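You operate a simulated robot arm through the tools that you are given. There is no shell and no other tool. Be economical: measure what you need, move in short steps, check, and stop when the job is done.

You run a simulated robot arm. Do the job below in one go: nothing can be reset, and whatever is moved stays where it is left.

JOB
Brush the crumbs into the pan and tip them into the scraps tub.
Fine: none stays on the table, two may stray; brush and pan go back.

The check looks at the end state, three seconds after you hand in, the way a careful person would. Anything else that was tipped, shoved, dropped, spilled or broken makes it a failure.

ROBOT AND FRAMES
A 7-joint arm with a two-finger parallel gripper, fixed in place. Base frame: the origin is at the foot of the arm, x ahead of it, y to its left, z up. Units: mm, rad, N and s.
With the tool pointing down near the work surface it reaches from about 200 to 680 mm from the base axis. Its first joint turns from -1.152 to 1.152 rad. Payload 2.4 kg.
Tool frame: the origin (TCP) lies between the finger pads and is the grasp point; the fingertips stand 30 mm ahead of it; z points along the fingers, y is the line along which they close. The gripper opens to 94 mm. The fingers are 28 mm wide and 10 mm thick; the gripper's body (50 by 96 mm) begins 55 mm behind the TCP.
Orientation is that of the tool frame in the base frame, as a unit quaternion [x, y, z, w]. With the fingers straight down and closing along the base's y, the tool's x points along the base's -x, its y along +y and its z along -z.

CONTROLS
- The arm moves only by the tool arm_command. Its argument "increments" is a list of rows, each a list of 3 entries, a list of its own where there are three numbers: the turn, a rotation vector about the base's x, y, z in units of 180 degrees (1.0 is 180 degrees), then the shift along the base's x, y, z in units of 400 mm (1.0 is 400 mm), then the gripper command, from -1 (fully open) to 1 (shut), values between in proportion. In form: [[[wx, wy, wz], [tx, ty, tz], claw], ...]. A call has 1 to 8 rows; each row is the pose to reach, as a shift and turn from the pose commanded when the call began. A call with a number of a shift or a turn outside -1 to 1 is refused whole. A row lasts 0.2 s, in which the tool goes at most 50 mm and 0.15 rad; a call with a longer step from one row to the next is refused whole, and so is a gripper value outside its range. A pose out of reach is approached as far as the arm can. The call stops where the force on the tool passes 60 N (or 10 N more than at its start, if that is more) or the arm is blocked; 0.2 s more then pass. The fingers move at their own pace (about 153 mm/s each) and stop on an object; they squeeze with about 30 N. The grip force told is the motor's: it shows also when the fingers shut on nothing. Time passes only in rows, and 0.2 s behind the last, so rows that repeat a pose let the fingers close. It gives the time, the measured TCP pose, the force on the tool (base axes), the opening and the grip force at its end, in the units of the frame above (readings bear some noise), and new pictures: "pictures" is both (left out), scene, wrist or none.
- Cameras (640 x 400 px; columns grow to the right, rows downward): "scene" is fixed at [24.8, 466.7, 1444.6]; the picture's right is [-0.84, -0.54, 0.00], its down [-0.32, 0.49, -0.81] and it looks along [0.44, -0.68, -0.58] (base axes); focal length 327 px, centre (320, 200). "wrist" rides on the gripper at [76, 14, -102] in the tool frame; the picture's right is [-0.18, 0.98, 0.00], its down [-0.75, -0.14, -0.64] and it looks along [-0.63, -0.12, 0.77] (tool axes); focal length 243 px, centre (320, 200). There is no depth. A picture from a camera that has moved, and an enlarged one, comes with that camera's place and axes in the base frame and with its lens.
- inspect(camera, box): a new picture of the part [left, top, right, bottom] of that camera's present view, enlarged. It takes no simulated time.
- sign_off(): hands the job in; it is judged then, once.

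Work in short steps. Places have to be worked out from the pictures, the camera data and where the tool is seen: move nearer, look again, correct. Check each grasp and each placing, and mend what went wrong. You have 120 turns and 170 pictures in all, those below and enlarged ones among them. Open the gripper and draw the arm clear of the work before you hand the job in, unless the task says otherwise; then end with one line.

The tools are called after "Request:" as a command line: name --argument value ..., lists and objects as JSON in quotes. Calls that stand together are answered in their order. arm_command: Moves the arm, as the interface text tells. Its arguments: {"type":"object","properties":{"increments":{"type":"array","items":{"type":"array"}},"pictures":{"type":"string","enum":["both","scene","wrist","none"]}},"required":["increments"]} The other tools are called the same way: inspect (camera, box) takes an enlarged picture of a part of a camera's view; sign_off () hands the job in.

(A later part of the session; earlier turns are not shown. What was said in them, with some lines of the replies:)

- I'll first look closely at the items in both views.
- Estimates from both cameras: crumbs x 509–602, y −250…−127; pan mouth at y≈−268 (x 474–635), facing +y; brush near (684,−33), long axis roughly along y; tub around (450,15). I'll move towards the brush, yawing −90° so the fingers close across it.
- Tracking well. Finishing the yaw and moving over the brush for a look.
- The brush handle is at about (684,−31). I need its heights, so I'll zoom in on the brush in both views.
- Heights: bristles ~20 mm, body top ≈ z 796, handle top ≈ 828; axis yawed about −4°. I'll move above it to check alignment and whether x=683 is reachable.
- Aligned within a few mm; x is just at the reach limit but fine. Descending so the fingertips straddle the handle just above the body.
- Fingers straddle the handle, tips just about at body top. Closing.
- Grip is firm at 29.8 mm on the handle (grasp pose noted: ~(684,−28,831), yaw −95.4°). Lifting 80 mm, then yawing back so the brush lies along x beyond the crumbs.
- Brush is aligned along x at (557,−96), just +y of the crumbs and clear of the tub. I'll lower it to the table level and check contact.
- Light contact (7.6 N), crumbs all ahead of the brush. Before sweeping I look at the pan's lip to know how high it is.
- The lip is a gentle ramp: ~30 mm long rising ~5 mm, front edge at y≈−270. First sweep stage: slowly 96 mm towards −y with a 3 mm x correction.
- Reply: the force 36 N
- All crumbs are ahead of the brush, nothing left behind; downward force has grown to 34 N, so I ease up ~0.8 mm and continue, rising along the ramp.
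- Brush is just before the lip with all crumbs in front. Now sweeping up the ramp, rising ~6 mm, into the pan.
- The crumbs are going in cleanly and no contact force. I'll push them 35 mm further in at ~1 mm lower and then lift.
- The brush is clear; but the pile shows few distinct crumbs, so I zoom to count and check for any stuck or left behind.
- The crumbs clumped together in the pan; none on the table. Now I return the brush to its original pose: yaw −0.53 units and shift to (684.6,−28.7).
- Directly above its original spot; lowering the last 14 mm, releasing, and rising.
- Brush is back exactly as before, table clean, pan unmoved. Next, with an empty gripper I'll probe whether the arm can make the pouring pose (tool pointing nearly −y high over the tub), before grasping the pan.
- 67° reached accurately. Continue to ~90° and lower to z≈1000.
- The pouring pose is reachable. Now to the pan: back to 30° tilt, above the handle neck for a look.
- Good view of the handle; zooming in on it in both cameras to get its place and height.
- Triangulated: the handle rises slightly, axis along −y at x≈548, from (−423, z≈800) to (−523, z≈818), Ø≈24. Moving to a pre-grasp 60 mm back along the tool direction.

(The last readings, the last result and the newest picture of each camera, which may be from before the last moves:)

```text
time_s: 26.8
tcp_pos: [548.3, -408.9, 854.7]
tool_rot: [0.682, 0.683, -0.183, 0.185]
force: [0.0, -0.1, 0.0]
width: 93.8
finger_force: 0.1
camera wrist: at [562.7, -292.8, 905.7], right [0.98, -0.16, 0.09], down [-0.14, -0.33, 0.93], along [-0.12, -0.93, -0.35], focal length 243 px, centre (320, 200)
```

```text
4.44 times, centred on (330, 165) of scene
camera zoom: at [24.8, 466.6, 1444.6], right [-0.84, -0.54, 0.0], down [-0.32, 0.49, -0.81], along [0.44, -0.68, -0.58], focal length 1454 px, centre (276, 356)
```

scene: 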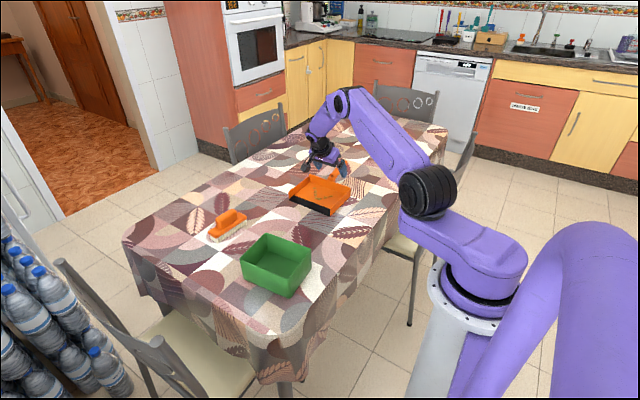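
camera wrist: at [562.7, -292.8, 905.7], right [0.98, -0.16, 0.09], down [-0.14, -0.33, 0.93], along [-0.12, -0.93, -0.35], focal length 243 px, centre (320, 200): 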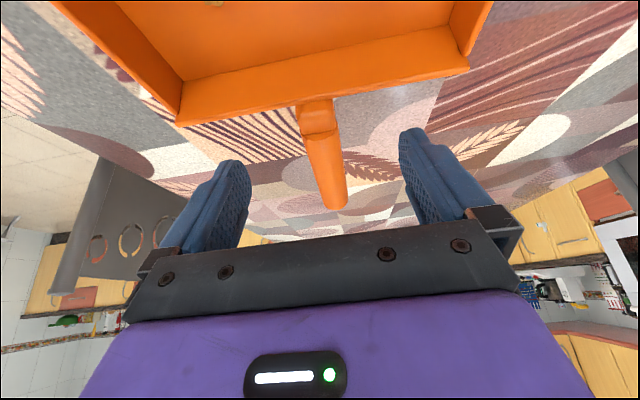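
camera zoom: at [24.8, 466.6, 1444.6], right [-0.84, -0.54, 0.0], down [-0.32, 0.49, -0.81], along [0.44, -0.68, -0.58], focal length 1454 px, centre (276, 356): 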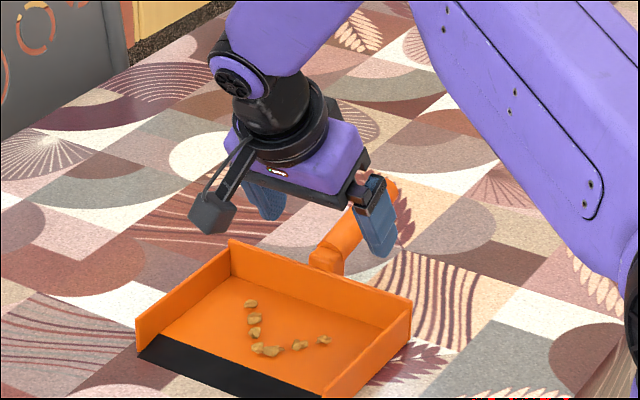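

Alignment good. Advance 60 mm along the tool axis to the grasp.

Request:
arm_command --increments '[[[0, 0, 0], [0.001, -0.025, -0.043], -1], [[0, 0, 0], [0.001, -0.05, -0.087], -1], [[0, 0, 0], [0.001, -0.075, -0.13], -1], [[0, 0, 0], [0.001, -0.075, -0.13], -1]]' --pictures "wrist"

Request:
inspect --camera "scene" --box '[300, 130, 370, 200]'

```text
time_s: 27.8
tcp_pos: [550.0, -440.4, 803.6]
tool_rot: [0.683, 0.683, -0.184, 0.184]
force: [-0.3, 0.2, 0.2]
width: 94.1
finger_force: 0.0
camera wrist: at [563.2, -322.9, 853.9], right [0.98, -0.16, 0.09], down [-0.14, -0.33, 0.93], along [-0.12, -0.93, -0.35], focal length 243 px, centre (320, 200)
```

wrist: 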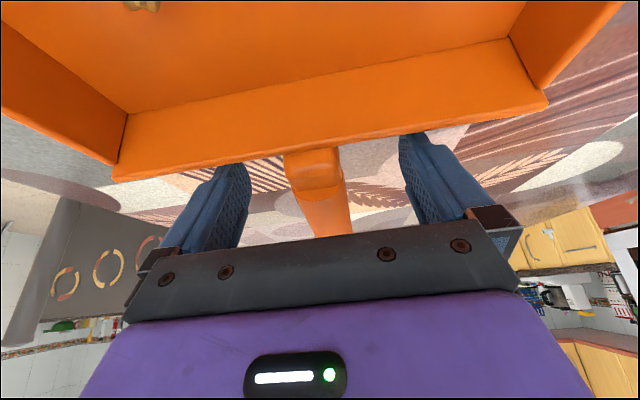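

```text
5.71 times, centred on (335, 165) of scene
camera zoom: at [24.8, 466.6, 1444.6], right [-0.84, -0.54, 0.0], down [-0.32, 0.49, -0.81], along [0.44, -0.68, -0.58], focal length 1870 px, centre (234, 400)
```

zoom: 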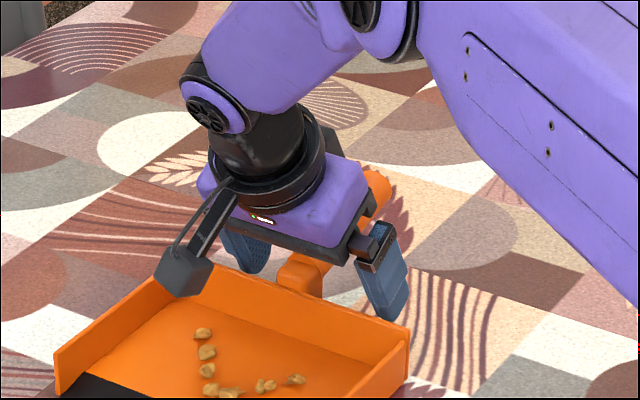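

Handle sits between the fingers, clear of the back wall. Closing.

Request:
arm_command --increments '[[[0, 0, 0], [0, 0, 0], 0.5], [[0, 0, 0], [0, 0, 0], 1], [[0, 0, 0], [0, 0, 0], 1], [[0, 0, 0], [0, 0, 0], 1]]' --pictures "wrist"

Request:
inspect --camera "scene" --box '[280, 130, 370, 220]'

```text
time_s: 28.8
tcp_pos: [548.6, -440.7, 802.6]
tool_rot: [0.683, 0.683, -0.183, 0.183]
force: [0.9, -1.3, -0.7]
width: 30.1
finger_force: 29.7
camera wrist: at [563.2, -322.9, 854.0], right [0.98, -0.16, 0.09], down [-0.14, -0.33, 0.93], along [-0.12, -0.93, -0.35], focal length 243 px, centre (320, 200)
```

wrist: 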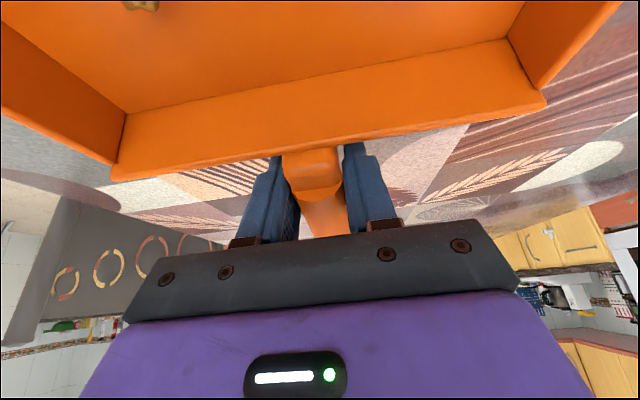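

```text
4.44 times, centred on (325, 175) of scene
camera zoom: at [24.8, 466.6, 1444.6], right [-0.84, -0.54, 0.0], down [-0.32, 0.49, -0.81], along [0.44, -0.68, -0.58], focal length 1454 px, centre (298, 311)
```

zoom: 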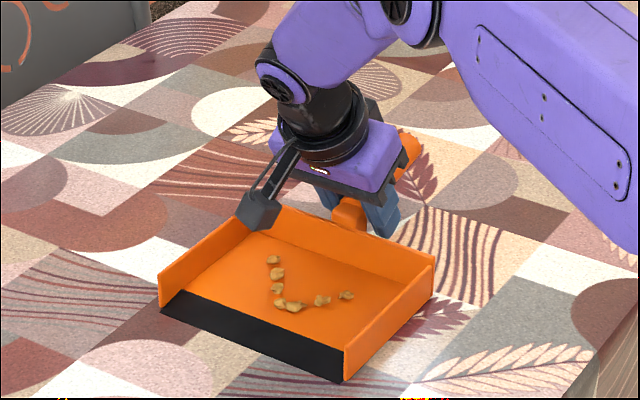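

Firm grip (30.1 mm). Gentle lift of 40 mm with ~8° lip-up tilt to test the hold.

Request:
arm_command --increments '[[[0.011, 0, 0], [0, 0, 0.015], 1], [[0.022, 0, 0], [0, 0, 0.03], 1], [[0.033, 0, 0], [0, 0, 0.05], 1], [[0.044, 0, 0], [0, 0, 0.075], 1], [[0.044, 0, 0], [0, 0, 0.1], 1], [[0.044, 0, 0], [0, 0, 0.1], 1]]' --pictures "both"

Request:
inspect --camera "scene" --box '[280, 130, 370, 220]'

```text
time_s: 30.2
tcp_pos: [548.9, -438.8, 843.0]
tool_rot: [0.694, 0.694, -0.135, 0.135]
force: [0.7, 0.1, -5.4]
width: 30.2
finger_force: 29.9
camera wrist: at [563.2, -330.0, 909.4], right [0.98, -0.17, 0.07], down [-0.14, -0.46, 0.88], along [-0.12, -0.87, -0.47], focal length 243 px, centre (320, 200)
```

scene: 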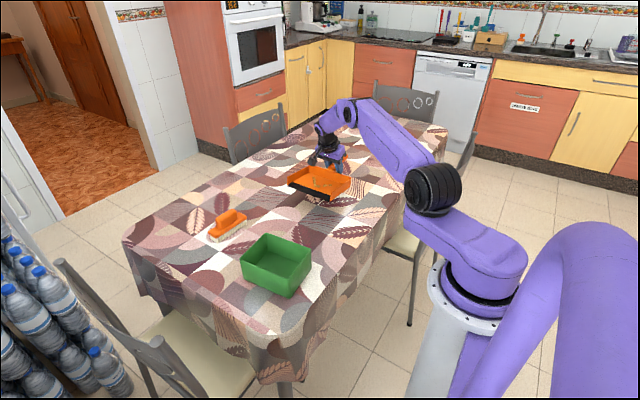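
wrist: 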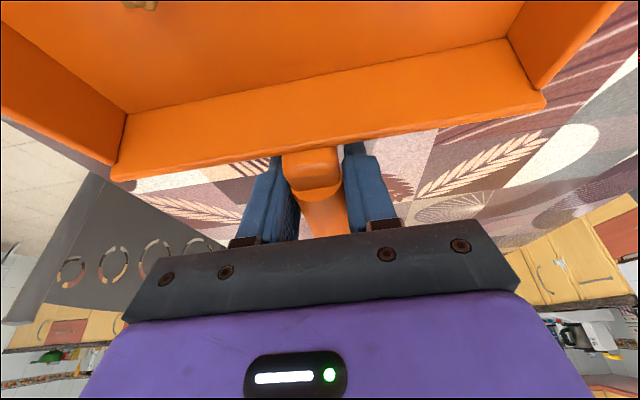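

```text
4.44 times, centred on (325, 175) of scene
camera zoom: at [24.9, 466.6, 1444.6], right [-0.84, -0.54, 0.0], down [-0.32, 0.49, -0.81], along [0.44, -0.68, -0.58], focal length 1454 px, centre (298, 311)
```

zoom: 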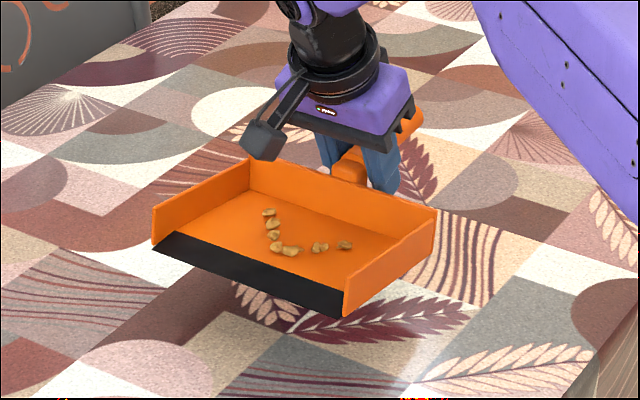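

The pan is held rigidly with all crumbs in place. Carrying it slowly towards the tub, lip-up.

Request:
arm_command --increments '[[[0, 0, 0], [-0.01, 0.03, 0.06], 1], [[0, 0, 0], [-0.03, 0.07, 0.12], 1], [[0, 0, 0], [-0.06, 0.13, 0.17], 1], [[0, 0, 0], [-0.09, 0.2, 0.18], 1], [[0, 0, 0], [-0.12, 0.27, 0.18], 1], [[0, 0, 0], [-0.15, 0.34, 0.18], 1], [[0, 0, 0], [-0.18, 0.4, 0.18], 1], [[0, 0, 0], [-0.2, 0.45, 0.18], 1]]' --pictures "scene"

Request:
arm_command --increments '[[[0, 0, 0], [-0.02, 0.07, 0], 1], [[0, 0, 0], [-0.035, 0.12, 0], 1], [[0, 0, 0], [-0.044, 0.16, 0], 1], [[0, 0, 0], [-0.047, 0.185, 0], 1], [[0, 0, 0], [-0.047, 0.2, 0], 1]]' --pictures "both"

Request:
inspect --camera "scene" --box '[220, 160, 360, 310]'

```text
time_s: 32.0
tcp_pos: [468.2, -257.9, 914.7]
tool_rot: [0.695, 0.693, -0.136, 0.135]
force: [-0.4, 0.3, -5.3]
width: 30.3
finger_force: 30.4
```

scene: 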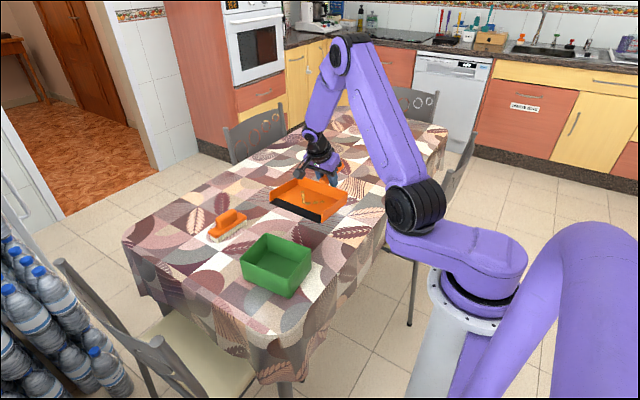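

```text
time_s: 33.2
tcp_pos: [449.5, -178.7, 915.2]
tool_rot: [0.694, 0.694, -0.136, 0.136]
force: [-0.4, -0.6, -5.0]
width: 30.1
finger_force: 30.4
camera wrist: at [463.7, -69.4, 981.3], right [0.98, -0.17, 0.07], down [-0.14, -0.46, 0.88], along [-0.12, -0.87, -0.47], focal length 243 px, centre (320, 200)
```

scene: 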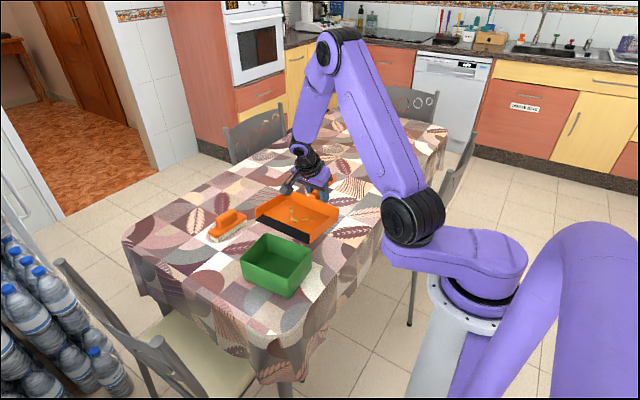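
wrist: 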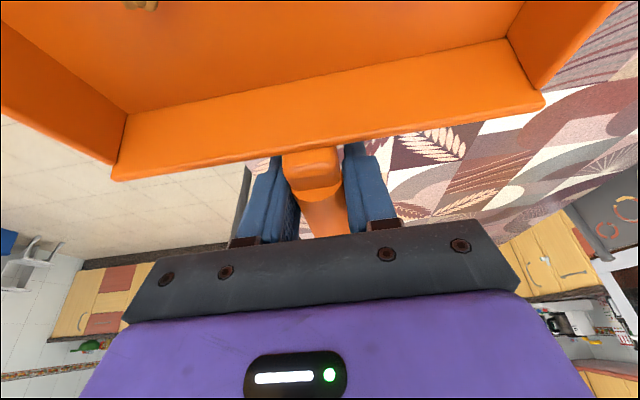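

```text
2.67 times, centred on (290, 235) of scene
camera zoom: at [24.8, 466.6, 1444.6], right [-0.84, -0.54, 0.0], down [-0.32, 0.49, -0.81], along [0.44, -0.68, -0.58], focal length 873 px, centre (400, 107)
```

zoom: 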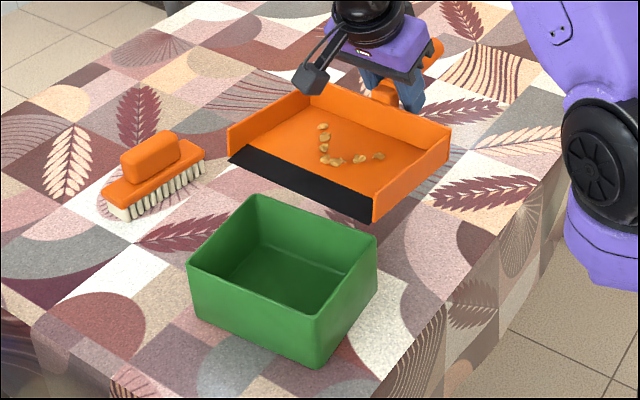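

Lip is at y≈−9, spanning x 364–536, centred over the tub. Now tipping while keeping the lip about fixed over the tub; first to 24°.

Request:
arm_command --increments '[[[-0.0444, 0, 0], [0, 0.01, 0.0325], 1], [[-0.0889, 0, 0], [0, 0.03, 0.065], 1], [[-0.1333, 0, 0], [0, 0.0575, 0.095], 1], [[-0.1778, 0, 0], [0, 0.0925, 0.1275], 1]]' --pictures "none"

Request:
inspect --camera "scene" --box '[220, 160, 360, 310]'

```text
time_s: 34.2
tcp_pos: [449.7, -142.4, 967.2]
tool_rot: [0.629, 0.63, -0.322, 0.323]
force: [-0.6, 0.4, -5.6]
width: 29.9
finger_force: 29.6
```

```text
2.67 times, centred on (290, 235) of scene
camera zoom: at [24.8, 466.6, 1444.6], right [-0.84, -0.54, 0.0], down [-0.32, 0.49, -0.81], along [0.44, -0.68, -0.58], focal length 873 px, centre (400, 107)
```

zoom: 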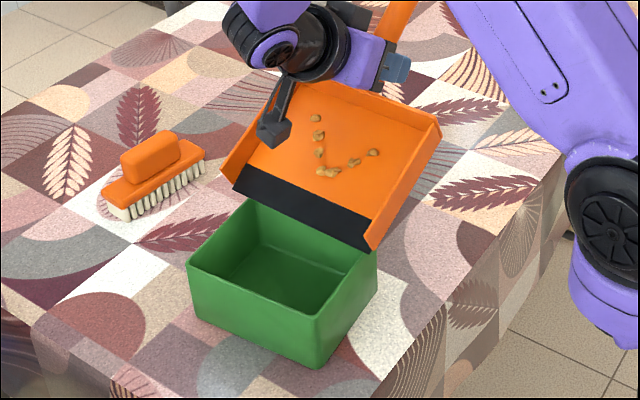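

Crumbs still hold at 24°, lip at y≈−11, over the tub's opening. Continue slowly to 55° with ~10 mm more forward.

Request:
arm_command --increments '[[[-0.0222, 0, 0], [0, 0.03, 0.0175], 1], [[-0.0444, 0, 0], [0, 0.065, 0.0325], 1], [[-0.0667, 0, 0], [0, 0.0875, 0.05], 1], [[-0.0889, 0, 0], [0, 0.1125, 0.065], 1], [[-0.1111, 0, 0], [0, 0.1375, 0.0825], 1], [[-0.1333, 0, 0], [0, 0.165, 0.0975], 1], [[-0.1556, 0, 0], [0, 0.19, 0.11], 1], [[-0.1722, 0, 0], [0, 0.215, 0.12], 1]]' --pictures "none"

Request:
inspect --camera "scene" --box '[220, 160, 360, 310]'

```text
time_s: 36.0
tcp_pos: [450.2, -55.2, 1014.4]
tool_rot: [0.521, 0.52, -0.479, 0.478]
force: [-0.7, -0.7, -6.1]
width: 30.6
finger_force: 30.0
```

```text
2.67 times, centred on (290, 235) of scene
camera zoom: at [24.8, 466.6, 1444.6], right [-0.84, -0.54, 0.0], down [-0.32, 0.49, -0.81], along [0.44, -0.68, -0.58], focal length 873 px, centre (400, 107)
```

zoom: 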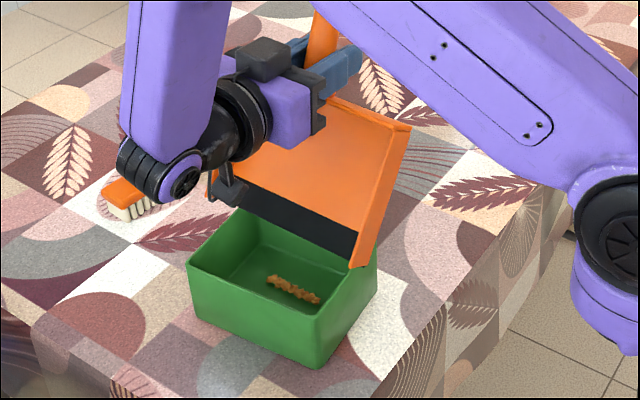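

The crumbs dropped into the tub. A little more tilt and a pause for any stragglers, then look.

Request:
arm_command --increments '[[[-0.03, 0, 0], [0, 0.04, 0.015], 1], [[-0.03, 0, 0], [0, 0.04, 0.015], 1], [[-0.015, 0, 0], [0, 0.02, 0.01], 1], [[-0.03, 0, 0], [0, 0.04, 0.015], 1], [[-0.03, 0, 0], [0, 0.04, 0.015], 1]]' --pictures "wrist"

Request:
inspect --camera "scene" --box '[245, 190, 335, 310]'

```text
time_s: 37.2
tcp_pos: [449.3, -39.9, 1019.7]
tool_rot: [-0.498, -0.496, 0.503, -0.502]
force: [-0.3, -0.5, -4.3]
width: 29.9
finger_force: 30.0
camera wrist: at [463.7, 61.7, 943.2], right [0.98, 0.0, 0.18], down [-0.14, 0.65, 0.75], along [-0.12, -0.76, 0.64], focal length 243 px, centre (320, 200)
```

wrist: 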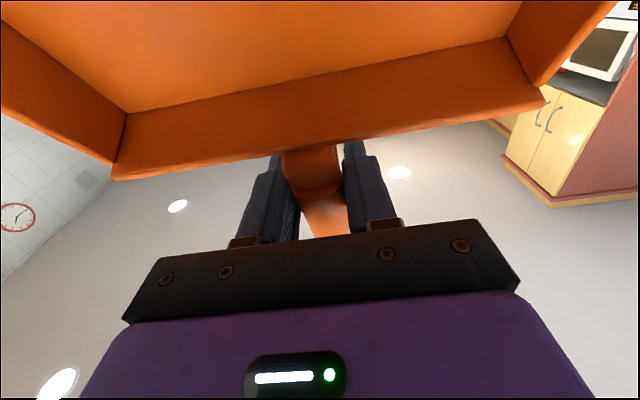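

```text
3.33 times, centred on (290, 250) of scene
camera zoom: at [24.8, 466.6, 1444.6], right [-0.84, -0.54, 0.0], down [-0.32, 0.49, -0.81], along [0.44, -0.68, -0.58], focal length 1091 px, centre (420, 33)
```

zoom: 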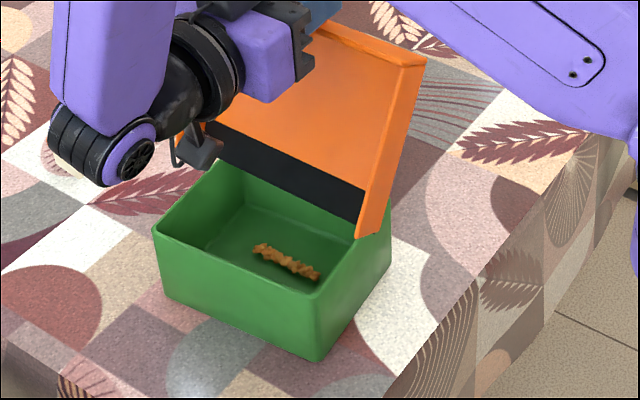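

Pan is empty. Reversing: levelling the pan while retreating at height.

Request:
arm_command --increments '[[[0.042, 0, 0], [0, -0.05, 0.01], 1], [[0.084, 0, 0], [0.01, -0.11, 0.01], 1], [[0.126, 0, 0], [0.03, -0.17, 0.01], 1], [[0.168, 0, 0], [0.05, -0.23, 0], 1], [[0.21, 0, 0], [0.08, -0.3, 0], 1], [[0.252, 0, 0], [0.11, -0.37, 0], 1], [[0.294, 0, 0], [0.14, -0.44, 0], 1], [[0.336, 0, 0], [0.17, -0.51, 0], 1]]' --pictures "scene"

Request:
inspect --camera "scene" --box '[220, 120, 380, 310]'

```text
time_s: 39.0
tcp_pos: [516.1, -243.2, 1020.4]
tool_rot: [0.683, 0.684, -0.181, 0.183]
force: [-0.1, 0.5, -5.4]
width: 30.0
finger_force: 29.5
```

scene: 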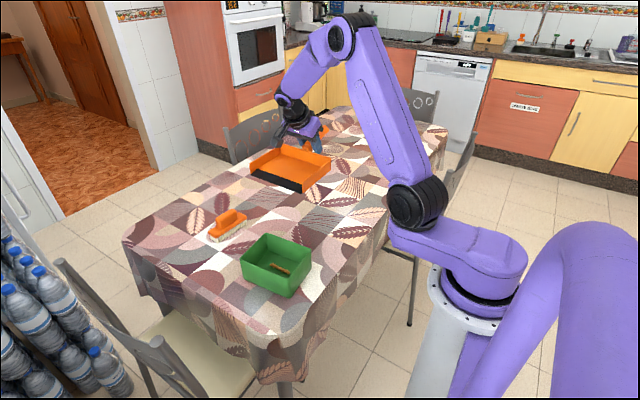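

```text
2.11 times, centred on (300, 215) of scene
camera zoom: at [24.8, 466.7, 1444.6], right [-0.84, -0.54, 0.0], down [-0.32, 0.49, -0.81], along [0.44, -0.68, -0.58], focal length 689 px, centre (362, 168)
```

zoom: 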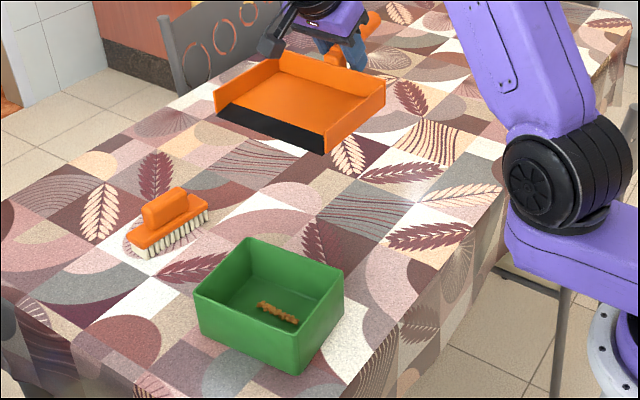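

Pan empty and level; returning it to 25 mm above its original spot.

Request:
arm_command --increments '[[[0, 0, 0], [0.01, -0.08, -0.03], 1], [[0, 0, 0], [0.02, -0.16, -0.08], 1], [[0, 0, 0], [0.035, -0.24, -0.15], 1], [[0, 0, 0], [0.05, -0.32, -0.22], 1], [[0, 0, 0], [0.065, -0.4, -0.29], 1], [[0, 0, 0], [0.077, -0.46, -0.37], 1], [[0, 0, 0], [0.077, -0.4875, -0.44], 1], [[0, 0, 0], [0.077, -0.4875, -0.48], 1]]' --pictures "both"

```text
time_s: 40.8
tcp_pos: [547.9, -440.8, 828.9]
tool_rot: [0.683, 0.683, -0.184, 0.184]
force: [0.4, -0.1, -5.0]
width: 30.0
finger_force: 30.3
camera wrist: at [562.2, -322.9, 879.2], right [0.98, -0.16, 0.09], down [-0.14, -0.33, 0.93], along [-0.12, -0.93, -0.35], focal length 243 px, centre (320, 200)
```

scene: 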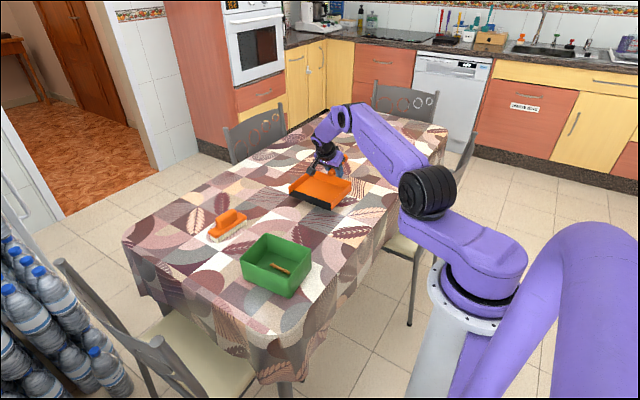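
wrist: 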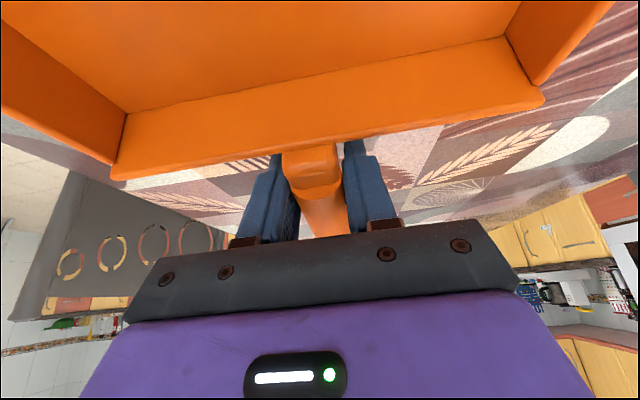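

Lowering the remaining 25 mm to the table and checking before release.

Request:
arm_command --increments '[[[0, 0, 0], [0, 0, -0.03], 1], [[0, 0, 0], [0, 0, -0.05], 1], [[0, 0, 0], [0, 0, -0.0625], 1], [[0, 0, 0], [0, 0, -0.0625], 1]]' --pictures "none"

Request:
inspect --camera "scene" --box '[280, 130, 370, 220]'

```text
time_s: 41.8
tcp_pos: [548.8, -441.8, 803.3]
tool_rot: [0.683, 0.682, -0.183, 0.184]
force: [-1.6, -2.3, 4.0]
width: 30.1
finger_force: 30.0
```

```text
4.44 times, centred on (325, 175) of scene
camera zoom: at [24.7, 466.6, 1444.6], right [-0.84, -0.54, 0.0], down [-0.32, 0.49, -0.81], along [0.44, -0.68, -0.58], focal length 1454 px, centre (298, 311)
```

zoom: 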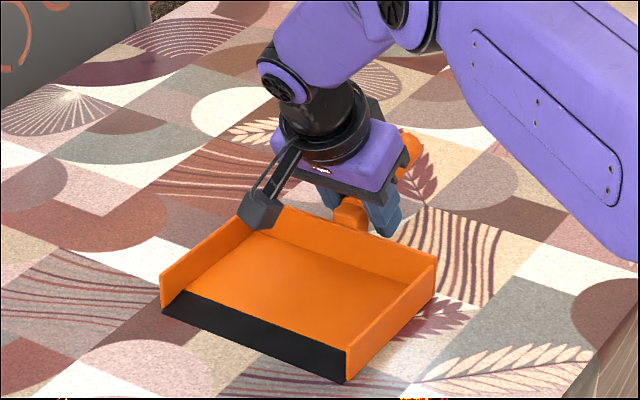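

Pan rests in its original place (within ~2 mm). Releasing and backing out along the tool axis.

Request:
arm_command --increments '[[[0, 0, 0], [0, 0, 0], -1], [[0, 0, 0], [0, 0, 0], -1], [[0, 0, 0], [0, 0, 0], -1], [[0, 0, 0], [0, 0.03, 0.052], -1], [[0, 0, 0], [0, 0.07, 0.121], -1], [[0, 0, 0], [0, 0.12, 0.208], -1], [[0, 0, 0], [-0.03, 0.17, 0.3], -1], [[0, 0, 0], [-0.08, 0.22, 0.4], -1]]' --pictures "both"

Request:
inspect --camera "scene" --box '[190, 140, 370, 310]'

```text
time_s: 43.6
tcp_pos: [516.8, -349.4, 965.1]
tool_rot: [0.683, 0.683, -0.182, 0.183]
force: [1.4, -0.1, -0.4]
width: 94.0
finger_force: 0.1
camera wrist: at [530.7, -232.5, 1014.9], right [0.98, -0.16, 0.09], down [-0.14, -0.33, 0.93], along [-0.12, -0.93, -0.35], focal length 243 px, centre (320, 200)
```

scene: 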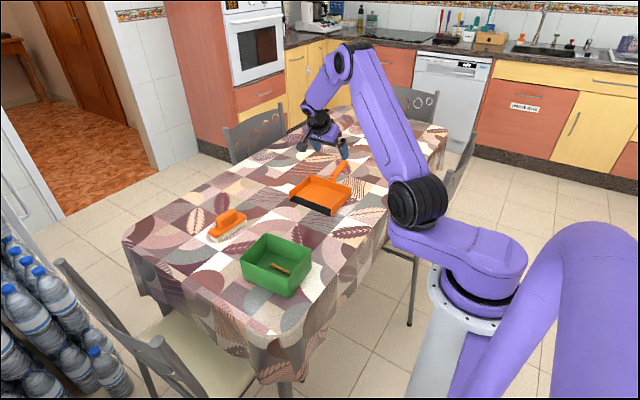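
wrist: 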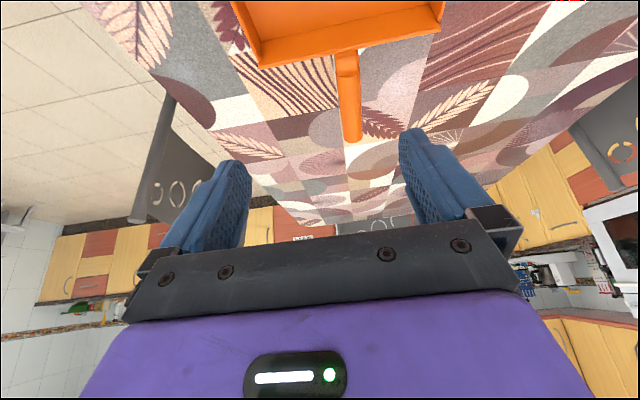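

```text
2.35 times, centred on (280, 225) of scene
camera zoom: at [24.8, 466.6, 1444.6], right [-0.84, -0.54, 0.0], down [-0.32, 0.49, -0.81], along [0.44, -0.68, -0.58], focal length 770 px, centre (414, 141)
```

zoom: 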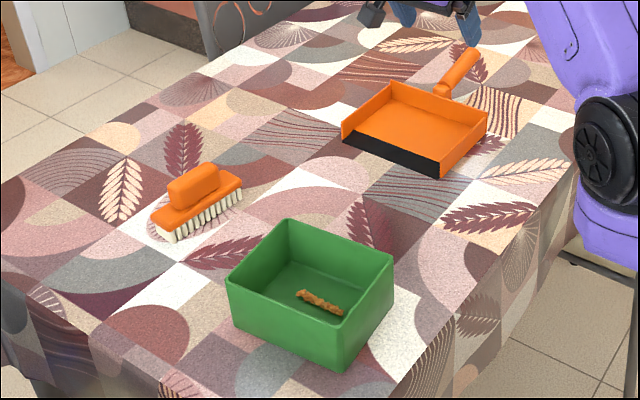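

All in place: brush and pan home, crumbs in the tub. I'll draw the arm clear upward and take a last overhead check of the area behind the tub.

Request:
arm_command --increments '[[[0.02, 0, 0], [-0.047, 0.085, 0.054], -1], [[0.04, 0, 0], [-0.094, 0.17, 0.108], -1], [[0.06, 0, 0], [-0.14, 0.255, 0.162], -1], [[0.08, 0, 0], [-0.187, 0.34, 0.216], -1], [[0.1, 0, 0], [-0.234, 0.425, 0.27], -1], [[0.12, 0, 0], [-0.28, 0.51, 0.324], -1], [[0.14, 0, 0], [-0.327, 0.595, 0.378], -1], [[0.167, 0, 0], [-0.374, 0.68, 0.432], -1]]' --pictures "both"

Request:
inspect --camera "wrist" --box '[160, 0, 540, 240]'

```text
time_s: 45.4
tcp_pos: [365.4, -79.6, 1136.1]
tool_rot: [0.707, 0.707, 0.001, 0.0]
force: [-0.8, -0.3, -0.6]
width: 93.9
finger_force: 0.1
camera wrist: at [379.2, -3.7, 1238.9], right [0.98, -0.18, 0.0], down [-0.14, -0.75, 0.64], along [-0.12, -0.63, -0.77], focal length 243 px, centre (320, 200)
```

scene: 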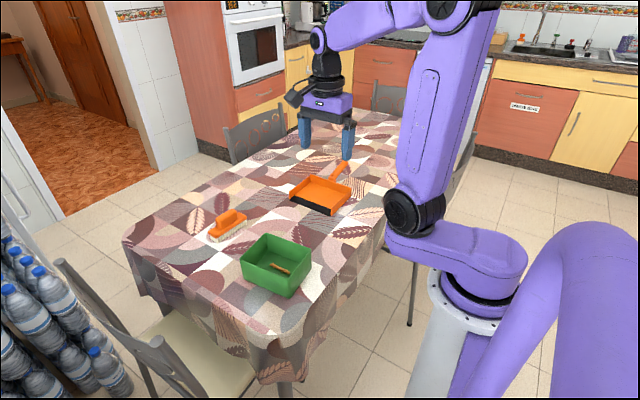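
wrist: 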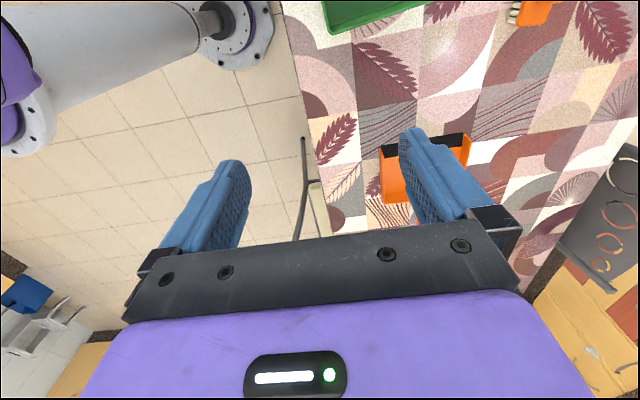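

```text
1.67 times, centred on (350, 120) of wrist
camera zoom: at [379.2, -3.7, 1238.9], right [0.98, -0.18, 0.0], down [-0.14, -0.75, 0.64], along [-0.12, -0.63, -0.77], focal length 404 px, centre (270, 333)
```

zoom: 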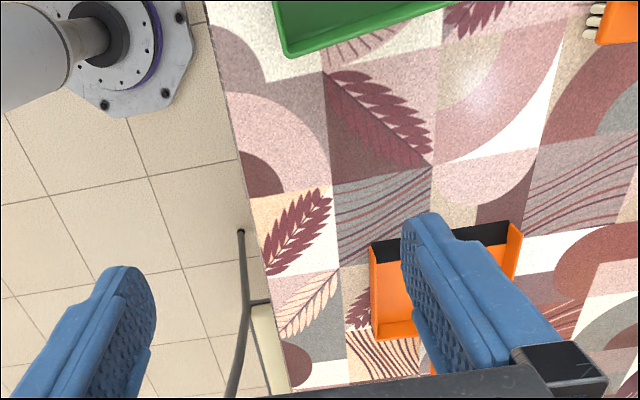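

The overhead view shows a clean table with no stray crumbs. The pan and brush are home and the arm is clear with the gripper open, so I'm handing in.

Request:
sign_off

```text
The job is handed in.
```

The crumbs are in the scraps tub, no stray crumbs show on the table in the last pictures, and the brush and pan are back where they started (the pan to within about 2 mm).
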